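You operate a simulated robot arm through the tools that you are given. There is no shell and no other tool. Be economical: measure what you need, move in short steps, check, and stop when the job is done.

You are at the controls of a simulated robot arm. One attempt, no reset.

JOB
Put things in order on the top of the steel table. At the end: the orange stopper two (marked "2") is on the brown carton; the black hand scanner stands where the orange stopper two stood; the clear red-band beaker from the top of the steel table stands where the grey blue-top rod two (marked "2") stood; the grey blue-top rod two stands where the black hand scanner stood; whatever was shut is shut again. Leave all else as you found it, and nothing knocked over.
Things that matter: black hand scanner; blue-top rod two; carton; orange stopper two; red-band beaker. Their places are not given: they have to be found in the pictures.

The check looks at the end state, three seconds after you hand in, the way a careful person would. Anything else that was tipped, shoved, dropped, spilled or broken makes it a failure. Lids that push on must go on centred and level and be pressed home; caps that screw on are set level and turned clockwise until they are tight.

ROBOT AND FRAMES
A 7-joint arm with a two-finger parallel gripper, fixed in place. Base frame: the origin is at the foot of the arm, x ahead of it, y to its left, z up; the work surface is at about z = 0. Lengths are in cm, angles in rad, forces in N, time in s.
With the tool pointing down near the work surface it reaches from about 22 to 58 cm from the base axis. Its first joint turns from -1.152 to 1.152 rad. Payload 2.5 kg.
The tool frame sits at the grasp point between the pads (the TCP): z along the fingers, y along the line on which they close. The tips reach 2.3 cm beyond it. Largest opening 9.4 cm; finger width 3.8, thickness 1; the body of the gripper, 5.4 by 9.6 cm, starts 3.9 cm behind the TCP.
Orientation is that of the tool frame in the base frame, as a unit quaternion [x, y, z, w]. With the fingers straight down and closing along the base's y, the tool's x points along the base's -x, its y along +y and its z along -z.

CONTROLS
- The arm moves only by the tool apply_moves. Its arguments are lists of equal length, an entry for each row: "dp": the shift along the tool's x, y, z in m, a list of three; "angular": the turn, a rotation vector about the tool's x, y, z in rad, a list of three; "gripper": the gripper command, from -1 (fully open) to 1 (shut), values between in proportion. In form: {"dp": [[tx, ty, tz], ...], "angular": [[wx, wy, wz], ...], "gripper": [gripper, ...]}. A call has 1 to 12 rows; each row shifts and turns the commanded pose from where the row before left it, along the tool's axes as they then stand. Each row takes 0.2 s and may step no farther than 5 cm and 0.15 rad from the row before; otherwise, or with a gripper value out of range, the whole call is refused. A pose out of reach is approached as far as the arm can. The call stops where the force on the tool passes 40 N (or 10 N more than at its start, if that is more) or the arm is blocked; 0.2 s more then pass. Each finger travels about 10.8 cm/s and halts on what it meets, pressing with about 22 N; the grip force reading is that of the motor and also rises with nothing between the fingers. The clock runs only during rows and for 0.2 s after the last one: add rows that do not move to give the fingers time. It gives the time, the measured TCP pose, the force on the tool (base axes), the opening and the grip force at its end, in the units of the frame above (readings bear some noise), with the torque about the TCP (base axes, N m) and any sound that the robot's microphone picked up.
- Cameras (640 x 400 px; columns grow to the right, rows downward): "scene" is fixed at [13.42, -42.09, 54.18]; the picture's right is [0.68, -0.73, 0.00], its down [-0.42, -0.39, -0.82] and it looks along [0.60, 0.56, -0.58] (base axes); focal length 235 px, centre (320, 200). "wrist" rides on the gripper at [8.6, 1.6, -7.5] in the tool frame; the picture's right is [-0.18, 0.98, 0.00], its down [-0.58, -0.11, -0.81] and it looks along [-0.79, -0.15, 0.59] (tool axes); focal length 243 px, centre (320, 200).
- get_image(camera): a new picture of that camera. The clock stands still meanwhile.
- pixel_to_xyz(camera, pixels): for up to 12 pixels [column, row] of the newest picture of that camera ("zoom" is the newest enlarged one), the place [x, y, z] in the base frame of the surface seen there, good to about 0.3 cm. The clock stands still meanwhile.
- zoom(camera, box): a new picture of the part [left, top, right, bottom] of that camera's present view, enlarged. The clock stands still meanwhile.
- hand_in(): hands the job in; it is judged then, once.

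Keep the steps short. Do not move on a guess: measure, check each grasp and each placing, and mend mistakes. In all there are 80 turns and 34 pictures (those below and enlarged ones count). Leave the gripper open and the arm clear of the work at the hand-in unless told otherwise, and finish with a single line.

The tools are called after "Call:" as name(argument=value, ...) on one line, values as JSON. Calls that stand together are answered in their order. apply_moves: Moves the arm, as the interface text tells. Its arguments: {"type":"object","properties":{"dp":{"type":"array"},"angular":{"type":"array"},"gripper":{"type":"array"}},"required":["dp","angular","gripper"]} The other tools are called the same way: get_image (camera) takes a picture; pixel_to_xyz (camera, pixels) gives the place of the surface under pixels of a picture; zoom (camera, box) takes an enlarged picture of a part of a camera's view; hand_in () hands the job in.

At the start:

```text
t: 0.0
ee_pos: [31.0, -10.18, 37.36]
tcp_rot: [0.0, 1.0, -0.001, 0.0]
wrist_force: [0.7, 0.6, -0.6]
ft_torque: [0.0, -0.01, -0.02]
width: 9.39
gripper_force: 0.0
```

scene: 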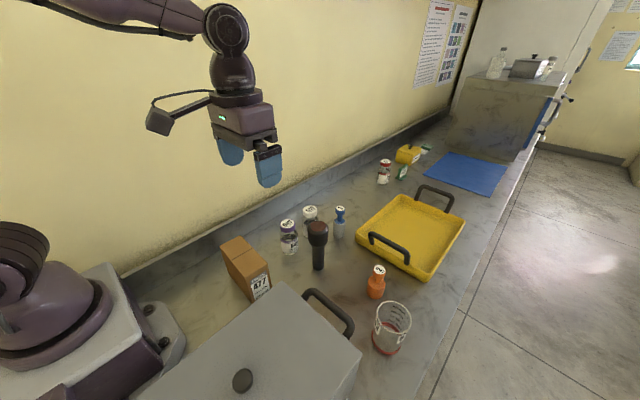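
wrist: 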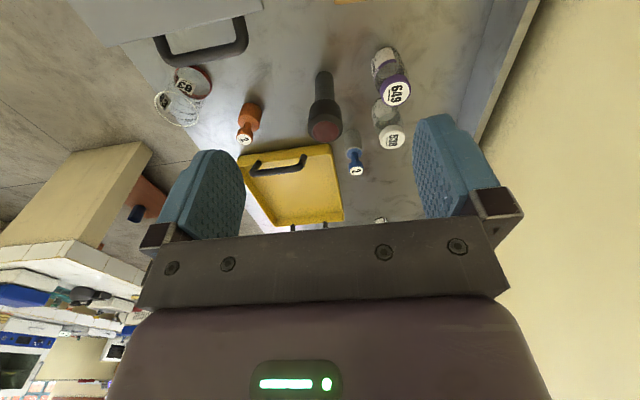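

I see the carton (245,265), a black standing object (317,245), a blue-top rod (340,220), an orange stopper (377,282) and the beaker (390,328). I'll zoom in to look at them closely.

Call:
zoom(camera="scene", box=[210, 180, 450, 360])

Call:
zoom(camera="scene", box=[350, 130, 470, 205])

```text
2.22 times, centred on (330, 270) of scene
```

zoom: 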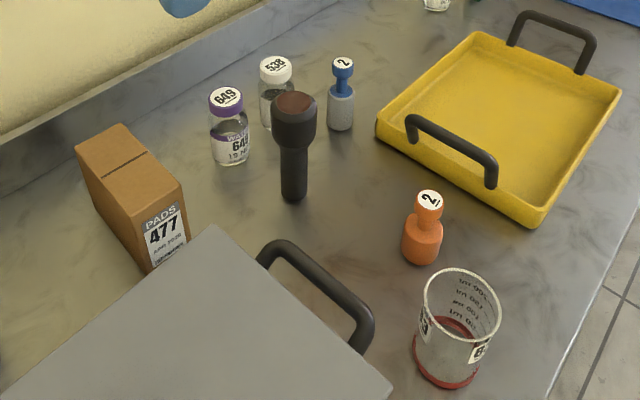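

```text
5.33 times, centred on (410, 168) of scene
```

zoom: 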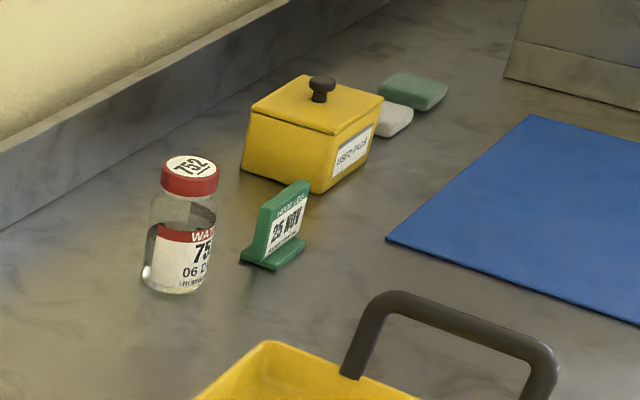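

Using the first enlargement (scale 2.22, left-top at 186,180), I'll measure tops and feet of all five things.

Call:
pixel_to_xyz(camera="scene", pixels=[[378.6, 269], [375, 297], [374, 290], [318.8, 227], [318.3, 268], [318.3, 255], [339.9, 208.4], [339, 236.5], [339, 228], [321, 233], [378.2, 280], [340, 217]])

Call:
pixel_to_xyz(camera="scene", pixels=[[394, 301.5], [393, 333], [377, 317], [410, 320], [386, 353], [239, 237], [222, 246], [267, 264], [253, 273], [244, 255], [260, 285], [375, 345]])

```text
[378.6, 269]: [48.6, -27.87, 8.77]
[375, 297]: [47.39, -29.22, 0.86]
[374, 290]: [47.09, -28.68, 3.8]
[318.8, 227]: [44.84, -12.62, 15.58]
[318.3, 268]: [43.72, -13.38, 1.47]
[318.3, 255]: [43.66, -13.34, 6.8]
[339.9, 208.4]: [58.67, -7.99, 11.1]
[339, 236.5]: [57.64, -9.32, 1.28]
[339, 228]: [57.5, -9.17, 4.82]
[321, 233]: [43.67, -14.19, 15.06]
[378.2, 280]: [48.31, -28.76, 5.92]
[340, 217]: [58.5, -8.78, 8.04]
```

```text
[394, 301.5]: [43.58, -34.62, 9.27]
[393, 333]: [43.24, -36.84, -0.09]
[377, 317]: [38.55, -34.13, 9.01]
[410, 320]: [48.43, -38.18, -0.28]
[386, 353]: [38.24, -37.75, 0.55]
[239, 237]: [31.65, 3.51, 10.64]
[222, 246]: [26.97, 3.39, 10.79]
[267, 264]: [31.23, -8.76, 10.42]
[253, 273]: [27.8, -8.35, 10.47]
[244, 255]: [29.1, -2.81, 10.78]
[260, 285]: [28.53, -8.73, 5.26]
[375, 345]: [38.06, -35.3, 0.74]
```

Now the obstacles: grey box, its handle, the tray, and the two vials next to the rod.

Call:
pixel_to_xyz(camera="scene", pixels=[[282, 283], [358, 352], [250, 340], [316, 292], [350, 325], [309, 210], [310, 232], [287, 224], [289, 248], [357, 233], [372, 234], [429, 276]])

Call:
zoom(camera="scene", box=[340, 255, 436, 363])

```text
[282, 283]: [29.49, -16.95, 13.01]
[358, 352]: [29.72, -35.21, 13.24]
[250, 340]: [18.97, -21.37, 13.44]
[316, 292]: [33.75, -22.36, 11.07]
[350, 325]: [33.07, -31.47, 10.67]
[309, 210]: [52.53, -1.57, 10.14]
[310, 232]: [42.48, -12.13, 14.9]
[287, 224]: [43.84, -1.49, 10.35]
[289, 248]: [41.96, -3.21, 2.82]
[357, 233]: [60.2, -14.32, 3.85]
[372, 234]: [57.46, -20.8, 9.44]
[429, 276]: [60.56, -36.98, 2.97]
```

```text
3.70 times, centred on (388, 309) of scene
```

zoom: 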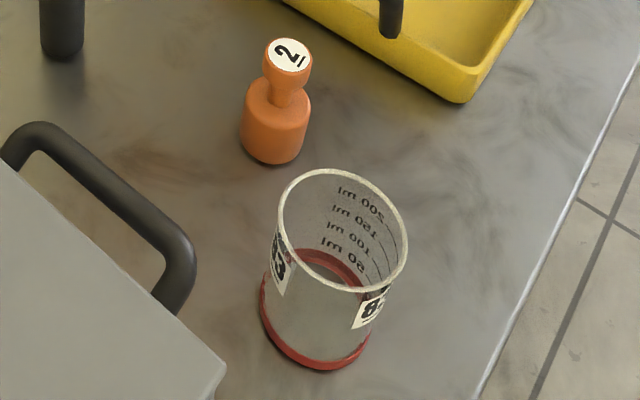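

The beaker is empty and upright, with a red foot ring. I'll measure its rim and foot, and the stopper's profile, on this enlargement.

Call:
pixel_to_xyz(camera="zoom", pixels=[[332, 172], [281, 212], [404, 240], [348, 290], [265, 305], [325, 366], [368, 350], [290, 55], [287, 92], [280, 115], [275, 160], [310, 105]])

```text
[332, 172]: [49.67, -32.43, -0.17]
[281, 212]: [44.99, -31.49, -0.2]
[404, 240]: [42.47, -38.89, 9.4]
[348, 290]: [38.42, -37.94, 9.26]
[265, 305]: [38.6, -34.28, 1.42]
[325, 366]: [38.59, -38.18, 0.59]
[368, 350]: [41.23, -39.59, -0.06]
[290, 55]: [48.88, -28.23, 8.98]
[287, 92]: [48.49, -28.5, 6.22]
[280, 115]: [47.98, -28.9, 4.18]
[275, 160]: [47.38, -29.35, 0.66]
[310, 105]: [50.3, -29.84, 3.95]
```

Estimates: stopper ≈(49.0,-28.2), height 9; scanner ≈(44.8,-12.5), height 16; rod ≈(58.8,-8.1), height 11; beaker ≈(41.1,-36.0), height 9.4; carton top centre ≈(29.3,-2.6), z 10.6. The order is stopper, scanner, rod, beaker. First I move high to above the stopper.

Call:
apply_moves(dp=[[-0.03, -0.03, 0], [-0.03, -0.03, 0], [-0.03, -0.03, 0], [-0.03, -0.03, 0], [-0.03, -0.03, 0], [-0.03, -0.03, 0], [0, 0, 0.045], [0, 0, 0.045], [0, 0, 0.045], [0, 0, 0.045], [0, 0, 0.02], [0, 0, 0]], angular=[[0, 0, 0], [0, 0, 0], [0, 0, 0], [0, 0, 0], [0, 0, 0], [0, 0, 0], [0, 0, 0], [0, 0, 0], [0, 0, 0], [0, 0, 0], [0, 0, 0], [0, 0, 0]], gripper=[-1, -1, -1, -1, -1, -1, -1, -1, -1, -1, -1, -1])

Call:
get_image(camera="wrist")

```text
t: 2.6
ee_pos: [48.26, -27.74, 17.28]
tcp_rot: [-0.001, 1.0, -0.001, 0.0]
wrist_force: [-1.2, 0.3, -1.0]
ft_torque: [-0.02, -0.01, 0.0]
width: 9.39
gripper_force: 0.0
out of reach, approached as far as the arm can: row 6
```

```text
28 pictures are left
```

wrist: 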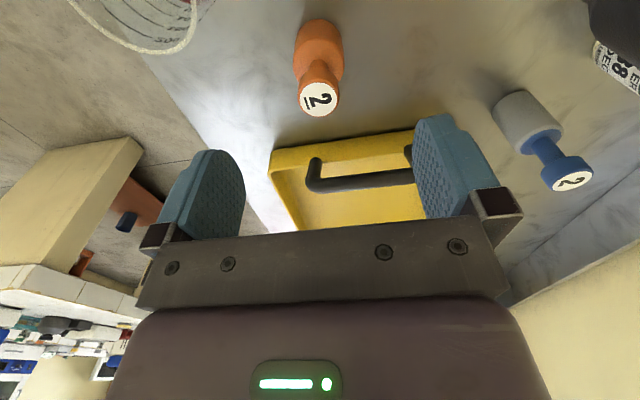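

I can see the stopper's top at (319,99) and the rod's at (571,180). I'll measure both from this side.

Call:
pixel_to_xyz(camera="wrist", pixels=[[319, 99], [308, 92], [334, 90], [319, 72], [319, 35], [571, 180], [568, 180], [540, 143], [530, 118], [505, 115], [512, 138], [275, 152]])

```text
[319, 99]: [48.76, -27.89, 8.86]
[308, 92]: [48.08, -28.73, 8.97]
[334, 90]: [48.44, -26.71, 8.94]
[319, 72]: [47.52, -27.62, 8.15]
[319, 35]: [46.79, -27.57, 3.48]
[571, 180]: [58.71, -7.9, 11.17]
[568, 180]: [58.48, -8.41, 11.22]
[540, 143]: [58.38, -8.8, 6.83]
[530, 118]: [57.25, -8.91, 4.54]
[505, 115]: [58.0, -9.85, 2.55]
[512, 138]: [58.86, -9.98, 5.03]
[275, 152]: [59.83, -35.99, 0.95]
```

The stopper's centre is ≈(48.8,-27.8), top z 8.95. I descend to TCP z ≈7.7, shift +0.5 in x, and check the pose before closing.

Call:
apply_moves(dp=[[-0.005, 0, 0.03], [0, 0, 0.03], [0, 0, 0.02], [0, 0, 0.013], [0, 0, 0]], angular=[[0, 0, 0], [0, 0, 0], [0, 0, 0], [0, 0, 0], [0, 0, 0]], gripper=[-1, -1, -1, -1, -1])

```text
t: 3.8
ee_pos: [48.81, -27.84, 7.94]
tcp_rot: [0.0, 1.0, -0.001, 0.0]
wrist_force: [-0.8, -0.4, 0.0]
ft_torque: [0.01, -0.03, 0.01]
width: 9.39
gripper_force: 0.0
```

TCP is at (48.81,-27.84,7.94), over the head. I lower 0.3 and close.

Call:
apply_moves(dp=[[0, 0, 0.003], [0, 0, 0], [0, 0, 0], [0, 0, 0], [0, 0, 0], [0, 0, 0]], angular=[[0, 0, 0], [0, 0, 0], [0, 0, 0], [0, 0, 0], [0, 0, 0], [0, 0, 0]], gripper=[-0.5, 0, 0.5, 1, 1, 1])

Call:
zoom(camera="scene", box=[310, 200, 450, 340])

```text
t: 5.2
ee_pos: [48.65, -27.85, 7.6]
tcp_rot: [0.0, 1.0, 0.0, 0.0]
wrist_force: [0.3, 1.1, 0.0]
ft_torque: [0.03, -0.01, -0.01]
width: 2.88
gripper_force: 21.9
```

```text
2.86 times, centred on (380, 270) of scene
```

zoom: 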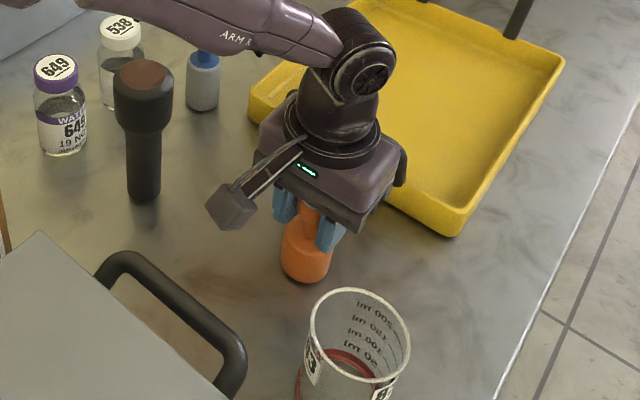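

Gripped: width 2.88, 22 N. I lift it, then carry it high to above the carton.

Call:
apply_moves(dp=[[0, 0, -0.02], [0, 0, -0.04], [0, 0, -0.04], [0, 0, -0.04], [0.03, 0, -0.035], [0.03, 0.01, -0.03], [0.03, 0.037, 0], [0.026, 0.041, 0], [0.026, 0.041, 0], [0.026, 0.041, 0], [0.026, 0.041, 0], [0, 0.041, 0]], angular=[[0, 0, 0], [0, 0, 0], [0, 0, 0], [0, 0, 0], [0, 0, 0], [0, 0, 0], [0, 0, 0], [0, 0, 0], [0, 0, 0], [0, 0, 0], [0, 0, 0], [0, 0, 0]], gripper=[1, 1, 1, 1, 1, 1, 1, 1, 1, 1, 1, 1])

Call:
get_image(camera="wrist")

Call:
get_image(camera="scene")

```text
t: 7.8
ee_pos: [28.8, -2.35, 28.61]
tcp_rot: [-0.001, 1.0, 0.0, -0.001]
wrist_force: [0.3, 0.3, -0.7]
ft_torque: [0.01, -0.02, 0.0]
width: 2.91
gripper_force: 21.9
```

```text
26 pictures are left
```

wrist: 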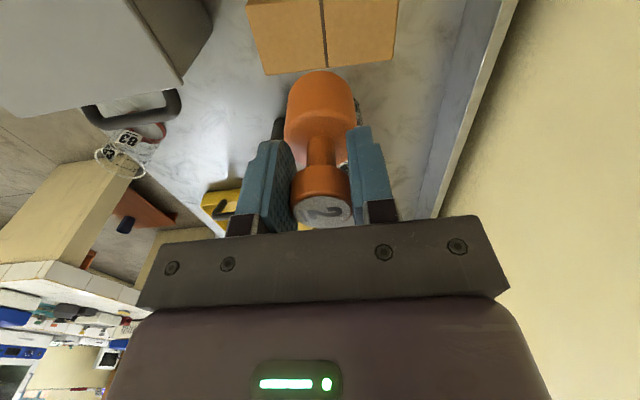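

```text
25 pictures are left
```

scene: 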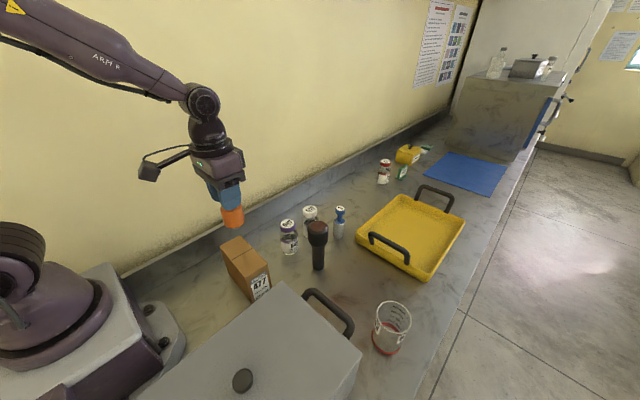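

The stopper hangs upright. I measure the carton's top edges in the wrist picture: far edge at (265,73)–(392,60), near side and seam, plus scene corners.

Call:
pixel_to_xyz(camera="wrist", pixels=[[266, 71], [391, 58], [326, 64], [396, 5], [249, 5], [325, 5], [325, 35]])

Call:
zoom(camera="scene", box=[200, 190, 300, 310])

```text
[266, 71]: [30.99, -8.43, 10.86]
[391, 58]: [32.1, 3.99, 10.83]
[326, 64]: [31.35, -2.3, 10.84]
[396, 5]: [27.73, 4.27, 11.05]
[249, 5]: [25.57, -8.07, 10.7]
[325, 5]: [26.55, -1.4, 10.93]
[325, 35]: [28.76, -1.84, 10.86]
```

```text
3.33 times, centred on (250, 250) of scene
```

zoom: 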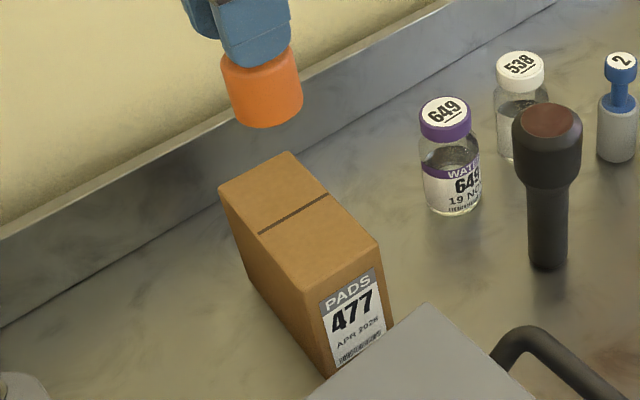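

Measuring the carton's top corners and seam on this enlargement.

Call:
pixel_to_xyz(camera="zoom", pixels=[[222, 190], [289, 155], [376, 243], [307, 289], [260, 233], [328, 195], [294, 214], [340, 268]])

```text
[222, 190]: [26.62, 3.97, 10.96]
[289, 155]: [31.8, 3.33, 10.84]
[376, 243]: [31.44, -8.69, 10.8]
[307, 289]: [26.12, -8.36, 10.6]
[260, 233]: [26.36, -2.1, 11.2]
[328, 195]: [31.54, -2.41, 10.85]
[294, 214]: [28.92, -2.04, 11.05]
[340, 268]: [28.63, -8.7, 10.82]
```

The carton's top centre is (28.9,-2.3,10.85), so the TCP is right above it. I lower to just above touching (touch expected near TCP z 18.45), then creep down.

Call:
apply_moves(dp=[[0, 0, 0.03], [0, 0, 0.03], [0, 0, 0.025], [0, 0, 0.008], [0, 0, 0], [0, 0, 0.002], [0, 0, 0.002], [0, 0, 0]], angular=[[0, 0, 0], [0, 0, 0], [0, 0, 0], [0, 0, 0], [0, 0, 0], [0, 0, 0], [0, 0, 0], [0, 0, 0]], gripper=[1, 1, 1, 1, 1, 1, 1, 1])

```text
t: 9.6
ee_pos: [29.35, -2.52, 18.51]
tcp_rot: [0.0, 1.0, 0.0, 0.0]
wrist_force: [0.1, 0.4, 2.1]
ft_torque: [0.03, -0.01, -0.01]
width: 2.84
gripper_force: 22.4
```

A slight upward force of 2.1 N suggests it is touching. One more tiny step to confirm.

Call:
apply_moves(dp=[[0, 0, 0.001], [0, 0, 0.001], [0, 0, 0]], angular=[[0, 0, 0], [0, 0, 0], [0, 0, 0]], gripper=[1, 1, 1])

Call:
zoom(camera="scene", box=[200, 180, 300, 290])

```text
t: 10.4
ee_pos: [29.28, -2.52, 18.36]
tcp_rot: [-0.001, 1.0, -0.001, 0.002]
wrist_force: [-0.3, 0.5, 16.4]
ft_torque: [0.05, -0.22, 0.03]
width: 2.89
gripper_force: 22.5
```

```text
3.64 times, centred on (250, 235) of scene
```

zoom: 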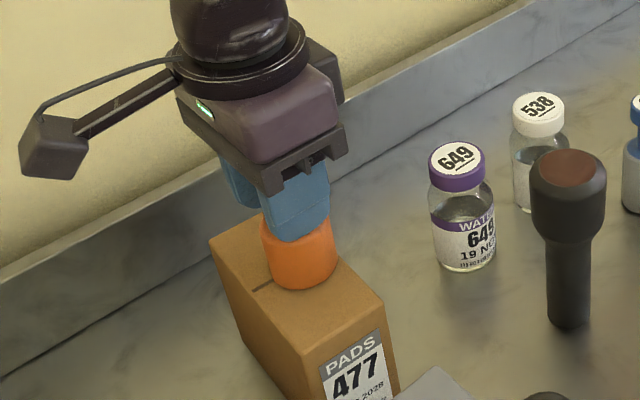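

Firm contact, centred on the carton. I ease up 0.1 cm, open the fingers, and rise.

Call:
apply_moves(dp=[[0, 0, -0.001], [0, 0, 0], [0, 0, 0], [0, 0, 0], [0, 0, -0.02], [0, 0, -0.04], [0, 0, -0.04], [0, 0, -0.03]], angular=[[0, 0, 0], [0, 0, 0], [0, 0, 0], [0, 0, 0], [0, 0, 0], [0, 0, 0], [0, 0, 0], [0, 0, 0]], gripper=[1, 0.2, -0.3, -0.5, -0.7, -1, -1, -1])

Call:
zoom(camera="scene", box=[190, 180, 350, 300])

```text
t: 12.2
ee_pos: [29.01, -2.42, 31.54]
tcp_rot: [0.0, 1.0, 0.0, 0.0]
wrist_force: [-1.3, 0.1, 0.5]
ft_torque: [0.01, 0.01, -0.02]
width: 9.41
gripper_force: 0.1
```

```text
3.33 times, centred on (270, 240) of scene
```

zoom: 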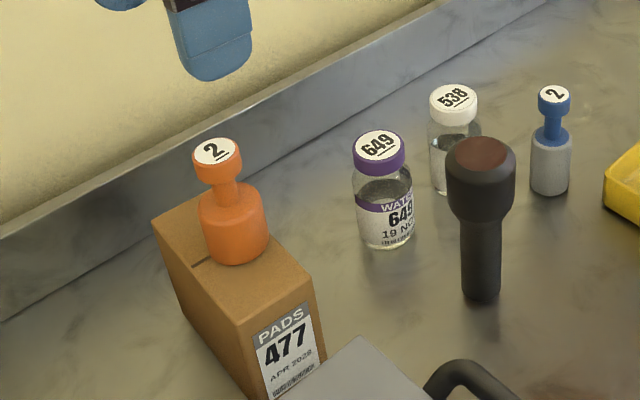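

The stopper stands on the carton. Now I measure the scanner on this enlargement: top at (481,155), head flanks, handle, foot.

Call:
pixel_to_xyz(camera="zoom", pixels=[[481, 155], [480, 139], [481, 172], [448, 165], [513, 168], [482, 195], [482, 212], [482, 240], [482, 280], [482, 296]])

```text
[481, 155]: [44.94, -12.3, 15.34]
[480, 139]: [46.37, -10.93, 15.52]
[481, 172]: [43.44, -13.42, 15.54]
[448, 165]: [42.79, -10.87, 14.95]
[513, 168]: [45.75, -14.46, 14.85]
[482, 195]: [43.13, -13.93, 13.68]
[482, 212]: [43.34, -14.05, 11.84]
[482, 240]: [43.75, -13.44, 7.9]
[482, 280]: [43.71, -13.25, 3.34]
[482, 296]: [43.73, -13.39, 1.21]
```

The scanner's centre is ≈(44.9,-12.2), top 15.5, head about 4.5 wide down to z ≈11.5. I go above it to TCP z ≈18.

Call:
apply_moves(dp=[[-0.04, -0.0245, 0], [-0.04, -0.0245, 0], [-0.04, -0.0245, 0], [-0.039, -0.0245, 0], [0, 0, 0.045], [0, 0, 0.045], [0, 0, 0.035], [0, 0, 0]], angular=[[0, 0, 0], [0, 0, 0], [0, 0, 0], [0, 0, 0], [0, 0, 0], [0, 0, 0], [0, 0, 0], [0, 0, 0]], gripper=[-1, -1, -1, -1, -1, -1, -1, -1])

Call:
get_image(camera="wrist")

```text
t: 14.0
ee_pos: [45.27, -12.06, 18.86]
tcp_rot: [-0.001, 1.0, 0.0, -0.001]
wrist_force: [-0.2, 0.2, 0.1]
ft_torque: [-0.01, 0.01, 0.01]
width: 9.4
gripper_force: 0.0
```

```text
21 pictures are left
```

wrist: 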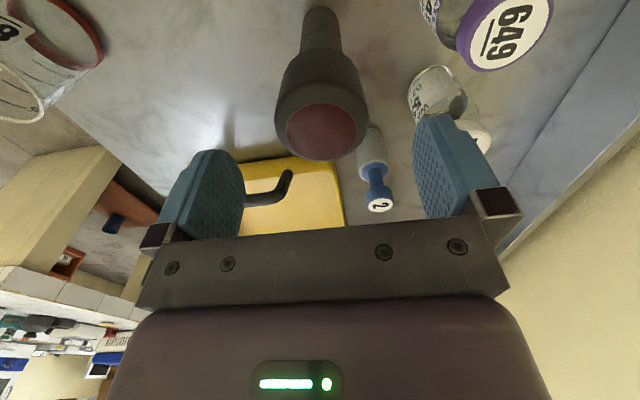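

The scanner sits centred between the fingers. I descend to TCP z ≈13.4 and close gently.

Call:
apply_moves(dp=[[0.002, 0, 0.02], [0, 0, 0.02], [0, 0, 0.014], [0, 0, 0], [0, 0, 0], [0, 0, 0], [0, 0, 0], [0, 0, 0], [0, 0, 0]], angular=[[0, 0, 0], [0, 0, 0], [0, 0, 0], [0, 0, 0], [0, 0, 0], [0, 0, 0], [0, 0, 0], [0, 0, 0], [0, 0, 0]], gripper=[-1, -1, -1, -1, -0.5, 0, 0.5, 1, 1])

Call:
zoom(camera="scene", box=[250, 170, 410, 290])

```text
t: 16.0
ee_pos: [44.94, -12.23, 13.53]
tcp_rot: [-0.001, 1.0, 0.0, 0.0]
wrist_force: [0.1, -0.1, -0.5]
ft_torque: [0.04, 0.0, 0.0]
width: 5.31
gripper_force: 21.8
```

```text
3.33 times, centred on (330, 230) of scene
```

zoom: 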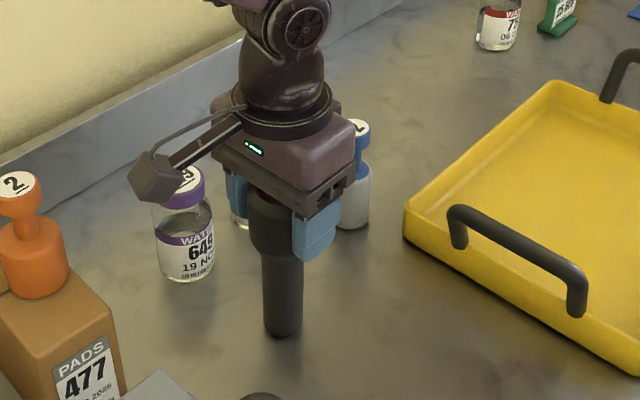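

Grip is 5.31 wide at 21.8 N. I lift 6 cm, carry to the stopper's old place (48.8,-27.8), lower most of the way, and read.

Call:
apply_moves(dp=[[0, 0, -0.02], [0, 0, -0.02], [0, 0, -0.02], [-0.0098, -0.039, 0], [-0.0098, -0.039, 0], [-0.0098, -0.039, 0], [-0.0098, -0.039, 0], [0, 0, 0.02], [0, 0, 0.02], [0, 0, 0.01], [0, 0, 0]], angular=[[0, 0, 0], [0, 0, 0], [0, 0, 0], [0, 0, 0], [0, 0, 0], [0, 0, 0], [0, 0, 0], [0, 0, 0], [0, 0, 0], [0, 0, 0], [0, 0, 0]], gripper=[1, 1, 1, 1, 1, 1, 1, 1, 1, 1, 1])

Call:
zoom(camera="scene", box=[300, 200, 460, 340])

```text
t: 18.4
ee_pos: [48.76, -27.92, 14.68]
tcp_rot: [0.0, 1.0, 0.0, 0.0]
wrist_force: [0.1, 0.1, -2.2]
ft_torque: [0.0, 0.0, 0.02]
width: 5.39
gripper_force: 21.6
```

```text
2.86 times, centred on (380, 270) of scene
```

zoom: 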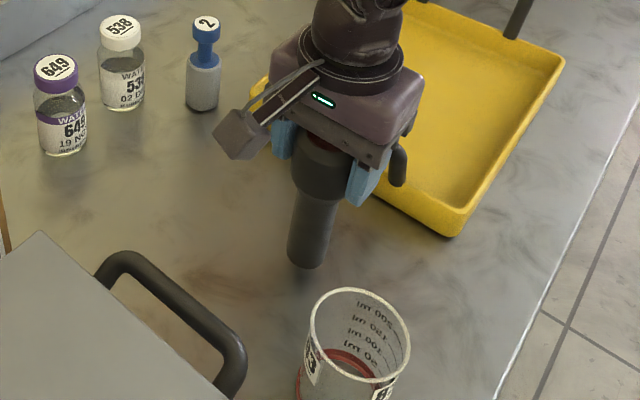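

Upright and on target. I creep down to contact.

Call:
apply_moves(dp=[[0, 0, 0.006], [0, 0, 0.002], [0, 0, 0.001], [0, 0, 0.001], [0, 0, 0]], angular=[[0, 0, 0], [0, 0, 0], [0, 0, 0], [0, 0, 0], [0, 0, 0]], gripper=[1, 1, 1, 1, 1])

```text
t: 19.6
ee_pos: [48.86, -27.86, 13.43]
tcp_rot: [0.0, 1.0, 0.0, 0.0]
wrist_force: [-0.7, 0.4, -2.1]
ft_torque: [0.02, -0.01, 0.01]
width: 5.35
gripper_force: 22.0
```

Call:
apply_moves(dp=[[0, 0, 0.001], [0, 0, 0.001], [0, 0, 0]], angular=[[0, 0, 0], [0, 0, 0], [0, 0, 0]], gripper=[1, 1, 1])

```text
t: 20.4
ee_pos: [48.9, -27.97, 13.39]
tcp_rot: [0.0, 1.0, -0.001, 0.0]
wrist_force: [-3.4, 1.3, 7.9]
ft_torque: [0.23, 0.46, -0.03]
width: 5.34
gripper_force: 22.2
```

Contact reads 8 N upward (from -2). I open gradually and rise 8 cm.

Call:
apply_moves(dp=[[0, 0, -0.0005], [0, 0, 0], [0, 0, 0], [0, 0, 0], [0, 0, 0], [0, 0, -0.02], [0, 0, -0.03], [0, 0, -0.04]], angular=[[0, 0, 0], [0, 0, 0], [0, 0, 0], [0, 0, 0], [0, 0, 0], [0, 0, 0], [0, 0, 0], [0, 0, 0]], gripper=[0, -0.3, -0.5, -0.7, -1, -1, -1, -1])

Call:
zoom(camera="scene", box=[300, 190, 460, 340])

```text
t: 22.2
ee_pos: [48.68, -27.99, 22.39]
tcp_rot: [-0.001, 1.0, 0.0, 0.0]
wrist_force: [-0.5, 0.7, 0.2]
ft_torque: [-0.01, -0.02, -0.03]
width: 9.42
gripper_force: 0.0
```

```text
2.67 times, centred on (380, 265) of scene
```

zoom: 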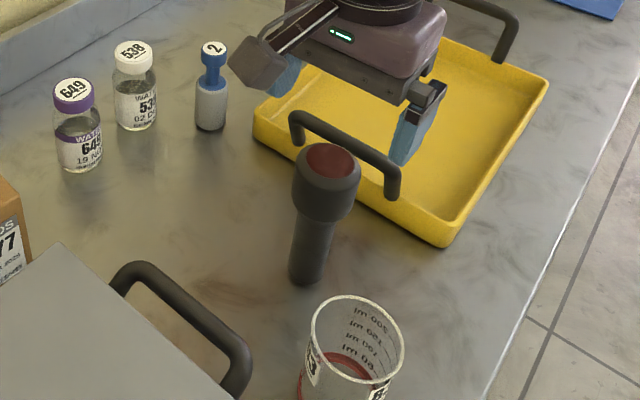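

The scanner stands in the stopper's old place. Next is the rod at ≈(58.75,-8.15), near the reach limit. I go across first and then out at z ≈17 to test reach.

Call:
apply_moves(dp=[[0, 0.04, 0], [0, 0.04, 0], [0, 0.04, 0], [0, 0.04, 0], [0, 0.038, 0], [-0.03, 0, 0.02], [-0.03, 0, 0.02], [-0.03, 0, 0.01], [-0.01, 0, 0], [0, 0, 0]], angular=[[0, 0, 0], [0, 0, 0], [0, 0, 0], [0, 0, 0], [0, 0, 0], [0, 0, 0], [0, 0, 0], [0, 0, 0], [0, 0, 0], [0, 0, 0]], gripper=[-1, -1, -1, -1, -1, -1, -1, -1, -1, -1])

Call:
get_image(camera="wrist")

```text
t: 24.4
ee_pos: [58.81, -8.11, 17.38]
tcp_rot: [0.0, 1.0, 0.0, 0.0]
wrist_force: [-0.3, 0.2, -0.4]
ft_torque: [0.01, 0.01, -0.03]
width: 9.41
gripper_force: 0.0
```

```text
17 pictures are left
```

wrist: 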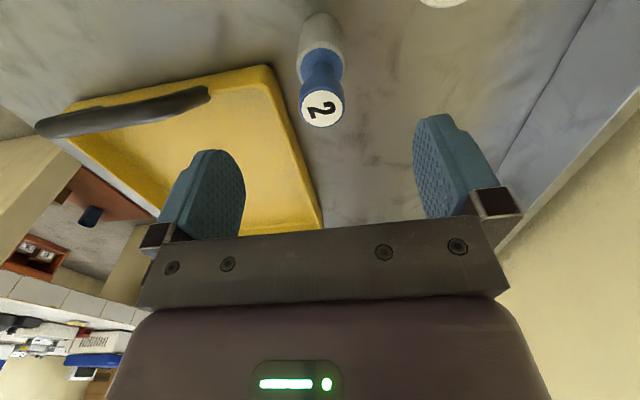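

It reached there with the tool straight down. I measure the rod's top (321,107) and the tray's near edge from here.

Call:
pixel_to_xyz(camera="wrist", pixels=[[321, 107], [305, 103], [338, 103], [321, 85], [321, 68], [321, 45], [321, 20], [273, 68], [290, 130], [315, 210], [185, 95]])

```text
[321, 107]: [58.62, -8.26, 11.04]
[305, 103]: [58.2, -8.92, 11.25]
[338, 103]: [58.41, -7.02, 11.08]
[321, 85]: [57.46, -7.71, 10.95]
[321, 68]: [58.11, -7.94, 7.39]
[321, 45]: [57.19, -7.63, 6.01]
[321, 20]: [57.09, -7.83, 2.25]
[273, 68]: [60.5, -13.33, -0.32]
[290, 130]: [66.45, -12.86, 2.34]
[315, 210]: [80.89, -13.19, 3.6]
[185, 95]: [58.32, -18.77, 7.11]
```

The rod's centre is ≈(58.7,-8.0), top 11.1, head z ≈8–11. I descend to TCP z ≈8.9 and read.

Call:
apply_moves(dp=[[0, 0.0005, 0.03], [0, 0, 0.03], [0, 0, 0.02], [0, 0, 0.005], [0, 0, 0]], angular=[[0, 0, 0], [0, 0, 0], [0, 0, 0], [0, 0, 0], [0, 0, 0]], gripper=[-1, -1, -1, -1, -1])

```text
t: 25.6
ee_pos: [58.72, -8.09, 8.88]
tcp_rot: [0.0, 1.0, 0.001, 0.001]
wrist_force: [-0.5, -0.5, 0.1]
ft_torque: [0.03, 0.04, 0.02]
width: 9.37
gripper_force: 0.1
```

On target at (58.72,-8.09,8.88). I close.

Call:
apply_moves(dp=[[0, 0, 0], [0, 0, 0], [0, 0, 0], [0, 0, 0], [0, 0, 0], [0, 0, 0], [0, 0, 0]], angular=[[0, 0, 0], [0, 0, 0], [0, 0, 0], [0, 0, 0], [0, 0, 0], [0, 0, 0], [0, 0, 0]], gripper=[-0.5, 0, 0.3, 0.6, 1, 1, 1])

Call:
zoom(camera="scene", box=[280, 170, 400, 260])

```text
t: 27.2
ee_pos: [58.78, -7.98, 8.82]
tcp_rot: [0.0, 1.0, 0.0, -0.001]
wrist_force: [0.1, 0.1, 1.1]
ft_torque: [0.02, -0.02, -0.04]
width: 2.89
gripper_force: 21.8
```

```text
4.44 times, centred on (340, 215) of scene
```

zoom: 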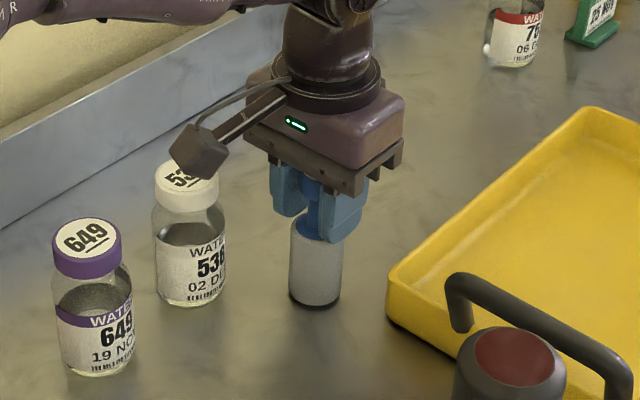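

Gripped: 2.89 wide, 21.8 N. I lift 6 cm and carry to the scanner's old place (44.9,-12.2), stopping about 1 cm above.

Call:
apply_moves(dp=[[0, 0, -0.02], [0, 0, -0.02], [0, 0, -0.02], [0.0345, -0.0105, 0], [0.0345, -0.0105, 0], [0.0345, -0.0105, 0], [0.0345, -0.0105, 0], [0, 0, 0.02], [0, 0, 0.02], [0, 0, 0.01], [0, 0, 0]], angular=[[0, 0, 0], [0, 0, 0], [0, 0, 0], [0, 0, 0], [0, 0, 0], [0, 0, 0], [0, 0, 0], [0, 0, 0], [0, 0, 0], [0, 0, 0], [0, 0, 0]], gripper=[1, 1, 1, 1, 1, 1, 1, 1, 1, 1, 1])

```text
t: 29.6
ee_pos: [45.11, -12.3, 9.99]
tcp_rot: [0.0, 1.0, 0.0, -0.001]
wrist_force: [-0.3, -0.7, -0.7]
ft_torque: [-0.01, 0.02, 0.03]
width: 2.87
gripper_force: 22.2
```

I creep down to contact (expected near z 8.85).

Call:
apply_moves(dp=[[0.001, 0.001, 0.007], [0, 0, 0.002], [0, 0, 0.001], [0, 0, 0.001], [0, 0, 0]], angular=[[0, 0, 0], [0, 0, 0], [0, 0, 0], [0, 0, 0], [0, 0, 0]], gripper=[1, 1, 1, 1, 1])

```text
t: 30.8
ee_pos: [45.0, -12.19, 8.87]
tcp_rot: [0.0, 1.0, -0.001, 0.0]
wrist_force: [-3.0, 0.1, 7.3]
ft_torque: [0.02, 0.22, 0.04]
width: 2.88
gripper_force: 21.6
```

Contact at 7 N. I open and rise, then look.

Call:
apply_moves(dp=[[0, 0, -0.0005], [0, 0, 0], [0, 0, 0], [0, 0, 0], [0, 0, 0], [0, 0, -0.02], [0, 0, -0.04], [0, 0, -0.04], [0, 0, -0.03]], angular=[[0, 0, 0], [0, 0, 0], [0, 0, 0], [0, 0, 0], [0, 0, 0], [0, 0, 0], [0, 0, 0], [0, 0, 0], [0, 0, 0]], gripper=[0.4, 0, -0.3, -0.6, -1, -1, -1, -1, -1])

Call:
get_image(camera="scene")

```text
t: 32.8
ee_pos: [44.71, -12.06, 22.0]
tcp_rot: [-0.001, 1.0, 0.0, 0.0]
wrist_force: [0.2, 0.5, -0.1]
ft_torque: [-0.03, -0.04, -0.01]
width: 9.39
gripper_force: 0.0
```

```text
15 pictures are left
```

scene: 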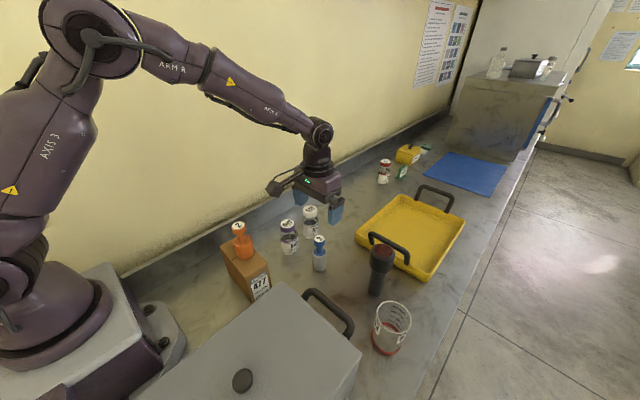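

All good. I move above the beaker (41.1,-36.0) at TCP z ≈16 and look.

Call:
apply_moves(dp=[[0.006, -0.04, 0], [0.006, -0.04, 0], [0.006, -0.04, 0], [0.006, -0.04, 0], [0.006, -0.04, 0], [0.006, -0.039, 0], [0, 0, 0.03], [0, 0, 0.03], [0, 0, 0]], angular=[[0, 0, 0], [0, 0, 0], [0, 0, 0], [0, 0, 0], [0, 0, 0], [0, 0, 0], [0, 0, 0], [0, 0, 0], [0, 0, 0]], gripper=[-1, -1, -1, -1, -1, -1, -1, -1, -1])

Call:
get_image(camera="wrist")

```text
t: 34.8
ee_pos: [41.44, -36.09, 15.76]
tcp_rot: [0.0, 1.0, 0.0, 0.0]
wrist_force: [0.7, 0.6, 0.2]
ft_torque: [-0.01, 0.01, 0.01]
width: 9.39
gripper_force: 0.0
```

```text
14 pictures are left
```

wrist: 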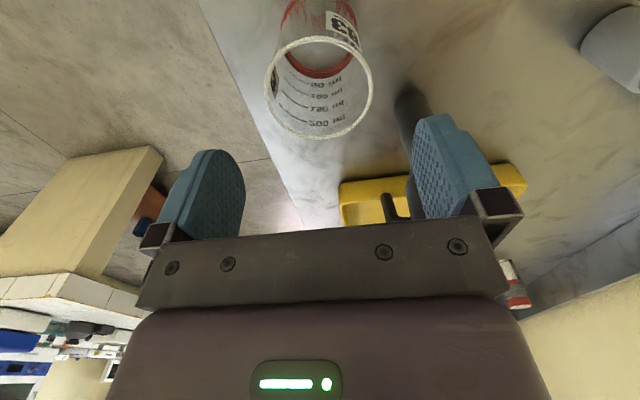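

I measure the rim points: left (267,90), right (370,88), near (316,39), far (322,136).

Call:
pixel_to_xyz(camera="wrist", pixels=[[266, 90], [268, 95], [371, 88], [370, 95], [316, 39], [310, 40], [322, 136], [315, 137], [290, 47], [350, 50]])

```text
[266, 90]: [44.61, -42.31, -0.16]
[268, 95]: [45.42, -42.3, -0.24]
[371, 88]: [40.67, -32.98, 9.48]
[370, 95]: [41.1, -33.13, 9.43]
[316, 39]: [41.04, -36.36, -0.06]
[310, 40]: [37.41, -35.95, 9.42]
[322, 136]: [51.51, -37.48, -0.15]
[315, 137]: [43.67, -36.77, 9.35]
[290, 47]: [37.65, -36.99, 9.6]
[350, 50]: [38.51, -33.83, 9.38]
```

Rim centre ≈(40.8,-36.15), radius ≈3.2, top 9.45. I shift -0.5 in x and descend to TCP z ≈7.4.

Call:
apply_moves(dp=[[0.005, -0.001, 0.02], [0, 0, 0.02], [0, 0, 0.02], [0, 0, 0.015], [0, 0, 0.008], [0, 0, 0]], angular=[[0, 0, 0], [0, 0, 0], [0, 0, 0], [0, 0, 0], [0, 0, 0], [0, 0, 0]], gripper=[-1, -1, -1, -1, -1, -1])

Call:
get_image(camera="wrist")

Call:
zoom(camera="scene", box=[300, 230, 460, 370])

```text
t: 36.2
ee_pos: [40.98, -36.15, 7.57]
tcp_rot: [0.001, 1.0, 0.0, 0.001]
wrist_force: [0.8, 0.5, -0.2]
ft_torque: [-0.02, 0.04, -0.03]
width: 9.4
gripper_force: 0.1
```

```text
13 pictures are left
```

wrist: 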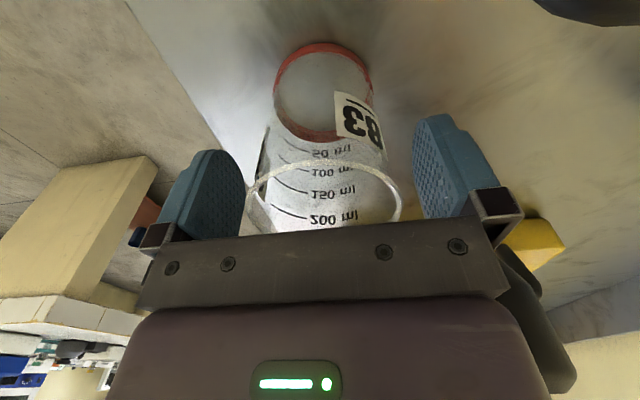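

```text
2.86 times, centred on (380, 300) of scene
```

zoom: 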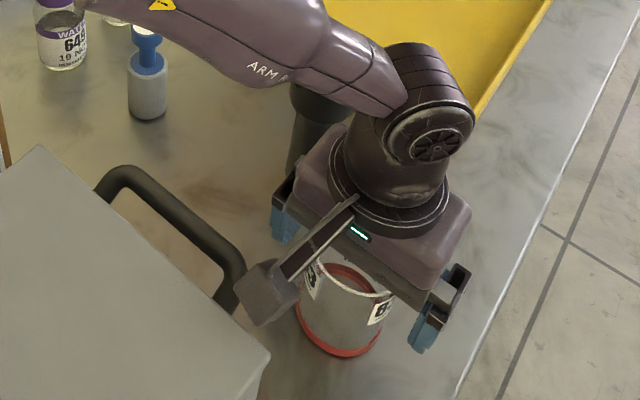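

The beaker is between the fingers with room on both sides. I close slowly.

Call:
apply_moves(dp=[[0, 0, 0], [0, 0, 0], [0, 0, 0], [0, 0, 0], [0, 0, 0], [0, 0, 0], [0, 0, 0], [0, 0, 0]], angular=[[0, 0, 0], [0, 0, 0], [0, 0, 0], [0, 0, 0], [0, 0, 0], [0, 0, 0], [0, 0, 0], [0, 0, 0]], gripper=[-0.8, -0.6, -0.5, -0.4, -0.2, 0, 0.3, 0.3])

Call:
get_image(camera="wrist")

```text
t: 38.0
ee_pos: [40.89, -36.14, 7.59]
tcp_rot: [0.0, 1.0, 0.0, 0.0]
wrist_force: [0.0, 0.0, 1.2]
ft_torque: [-0.01, -0.01, 0.03]
width: 6.08
gripper_force: 21.7
```

```text
11 pictures are left
```

wrist: 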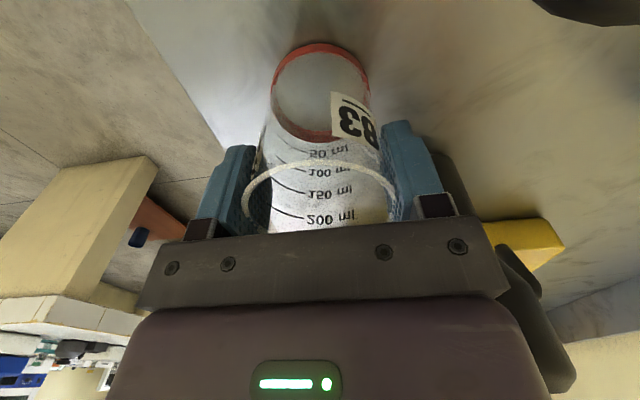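

Gripped upright: width 6.08, 21.7 N. I lift to z ≈26 to clear the scanner and travel to (52,-14).

Call:
apply_moves(dp=[[0, 0, -0.02], [0, 0, -0.04], [0, 0, -0.045], [0, 0, -0.045], [0, 0, -0.035], [-0.0185, 0.0368, 0], [-0.0185, 0.0368, 0], [-0.0185, 0.0368, 0], [-0.0185, 0.0368, 0], [-0.0185, 0.0368, 0], [-0.0185, 0.0368, 0], [0, 0, 0]], angular=[[0, 0, 0], [0, 0, 0], [0, 0, 0], [0, 0, 0], [0, 0, 0], [0, 0, 0], [0, 0, 0], [0, 0, 0], [0, 0, 0], [0, 0, 0], [0, 0, 0], [0, 0, 0]], gripper=[0.5, 0.5, 0.5, 0.5, 0.5, 0.5, 0.5, 0.5, 0.5, 0.5, 0.5, 0.5])

```text
t: 40.6
ee_pos: [51.82, -14.12, 25.89]
tcp_rot: [-0.001, 1.0, 0.0, 0.0]
wrist_force: [-0.3, -0.1, -0.2]
ft_torque: [-0.03, -0.04, 0.01]
width: 6.09
gripper_force: 21.9
```

Held at (51.82,-14.12). I lower to z ≈18, move out to (58.7,-8.05), then lower to z ≈10.

Call:
apply_moves(dp=[[0, 0, 0.04], [0, 0, 0.04], [-0.023, 0.0202, 0], [-0.023, 0.0202, 0], [-0.023, 0.0202, 0], [0, 0, 0], [0, 0, 0.03], [0, 0, 0.03], [0, 0, 0.015], [0, 0, 0]], angular=[[0, 0, 0], [0, 0, 0], [0, 0, 0], [0, 0, 0], [0, 0, 0], [0, 0, 0], [0, 0, 0], [0, 0, 0], [0, 0, 0], [0, 0, 0]], gripper=[0.5, 0.5, 0.5, 0.5, 0.5, 0.5, 0.5, 0.5, 0.5, 0.5])

Call:
zoom(camera="scene", box=[270, 150, 410, 270])

Call:
get_image(camera="wrist")

```text
t: 42.8
ee_pos: [58.74, -8.12, 10.48]
tcp_rot: [0.001, 1.0, 0.0, -0.001]
wrist_force: [-0.2, -0.1, 0.3]
ft_torque: [-0.01, 0.0, -0.01]
width: 6.1
gripper_force: 22.1
```

```text
3.33 times, centred on (340, 210) of scene
```

zoom: 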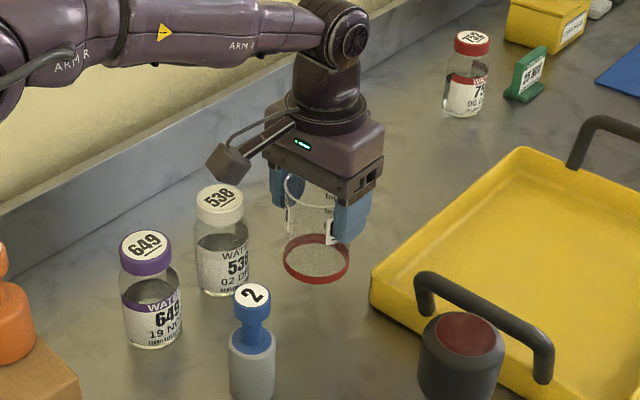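

```text
9 pictures are left
```

wrist: 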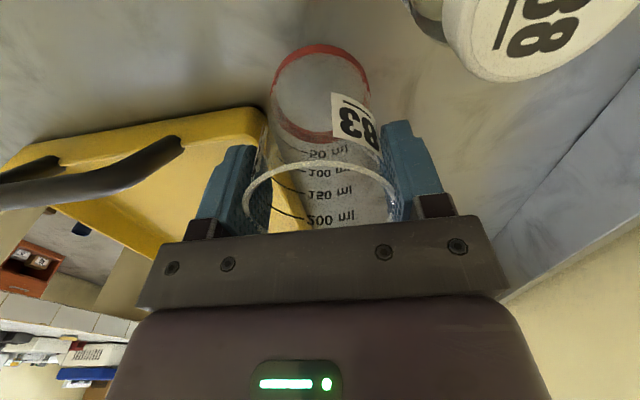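

Clear of the tray and the vial. I lower toward contact (expected TCP z ≈7.58).

Call:
apply_moves(dp=[[0, 0.0005, 0.015], [0, 0, 0.009], [0, 0, 0.002], [0, 0, 0.001], [0, 0, 0.001], [0, 0, 0]], angular=[[0, 0, 0], [0, 0, 0], [0, 0, 0], [0, 0, 0], [0, 0, 0], [0, 0, 0]], gripper=[0.5, 0.5, 0.5, 0.5, 0.5, 0.5])

```text
t: 44.2
ee_pos: [58.77, -7.97, 7.71]
tcp_rot: [0.0, 1.0, 0.0, 0.0]
wrist_force: [-0.6, 0.0, -0.2]
ft_torque: [-0.01, -0.01, 0.0]
width: 6.1
gripper_force: 22.1
```

No contact yet; a few more 1 mm steps.

Call:
apply_moves(dp=[[0, 0, 0.001], [0, 0, 0.001], [0, 0, 0]], angular=[[0, 0, 0], [0, 0, 0], [0, 0, 0]], gripper=[0.5, 0.5, 0.5])

```text
t: 45.0
ee_pos: [59.07, -8.08, 7.61]
tcp_rot: [-0.001, 1.0, 0.0, 0.001]
wrist_force: [-1.4, 0.1, 6.6]
ft_torque: [-0.01, 0.18, 0.05]
width: 6.1
gripper_force: 21.9
```

Contact at 6.6 N. I open slowly and rise straight up.

Call:
apply_moves(dp=[[0, 0, -0.0005], [0, 0, 0], [0, 0, 0], [0, 0, 0], [0, 0, -0.015], [0, 0, -0.03], [0, 0, -0.04], [0, 0, -0.04]], angular=[[0, 0, 0], [0, 0, 0], [0, 0, 0], [0, 0, 0], [0, 0, 0], [0, 0, 0], [0, 0, 0], [0, 0, 0]], gripper=[-0.3, -0.5, -0.8, -0.9, -0.9, -0.9, -0.9, -1])

Call:
apply_moves(dp=[[0.04, 0, -0.02], [0.04, 0, -0.03], [0.04, 0, -0.03], [0.04, 0, 0], [0.04, 0, 0], [0.03, 0, 0], [0, 0, 0]], angular=[[0, 0, 0], [0, 0, 0], [0, 0, 0], [0, 0, 0], [0, 0, 0], [0, 0, 0], [0, 0, 0]], gripper=[-1, -1, -1, -1, -1, -1, -1])

Call:
get_image(camera="scene")

Call:
zoom(camera="scene", box=[210, 170, 450, 350])

```text
t: 46.8
ee_pos: [58.78, -8.14, 20.27]
tcp_rot: [-0.001, 1.0, 0.0, 0.0]
wrist_force: [-0.2, -0.5, 0.0]
ft_torque: [-0.02, 0.02, 0.04]
width: 9.4
gripper_force: 0.0
```

```text
t: 48.4
ee_pos: [35.77, -7.85, 28.13]
tcp_rot: [0.001, 1.0, 0.0, 0.001]
wrist_force: [-0.3, -0.1, -0.7]
ft_torque: [-0.02, 0.0, -0.04]
width: 9.42
gripper_force: 0.0
```

```text
8 pictures are left
```

scene: 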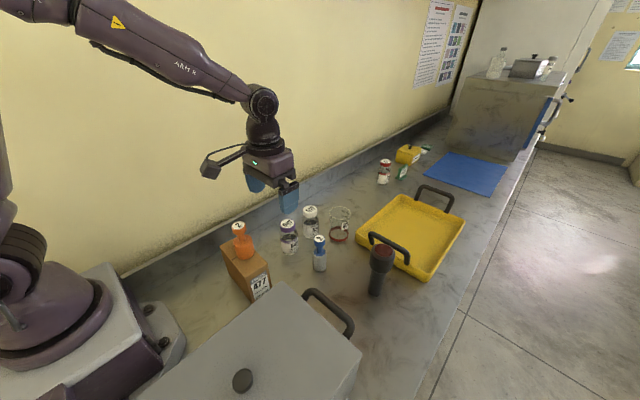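

```text
2.22 times, centred on (330, 260) of scene
```

zoom: 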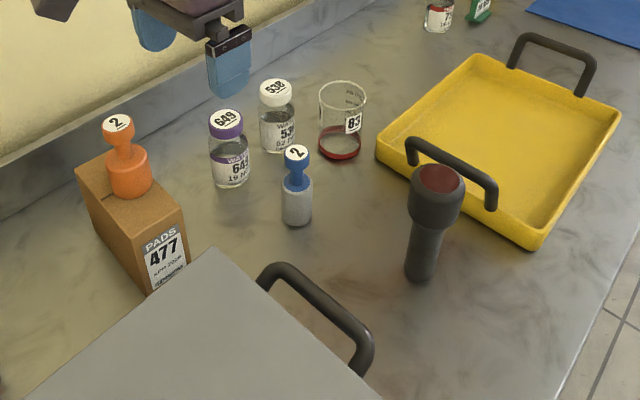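

All four are upright. I verify the final positions by measuring tops and feet.

Call:
pixel_to_xyz(camera="zoom", pixels=[[440, 179], [420, 272], [424, 245], [297, 152], [297, 220], [340, 157], [321, 146], [118, 122], [130, 194]])

```text
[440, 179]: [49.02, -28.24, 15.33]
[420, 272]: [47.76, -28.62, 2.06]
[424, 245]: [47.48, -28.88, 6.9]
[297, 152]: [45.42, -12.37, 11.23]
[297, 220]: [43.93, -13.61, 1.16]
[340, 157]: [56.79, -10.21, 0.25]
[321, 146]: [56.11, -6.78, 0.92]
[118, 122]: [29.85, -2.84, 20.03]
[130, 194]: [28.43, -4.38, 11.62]
```

Everything is within a few millimetres of its target. The gripper is open and clear, so I hand in.

Call:
hand_in()

```text
The job is handed in.
```

Job handed in: orange stopper two is on the carton, the scanner is at the stopper's old place, rod two is at the scanner's old place, and the red-band beaker is at the rod's old place, all upright; nothing shut was opened.
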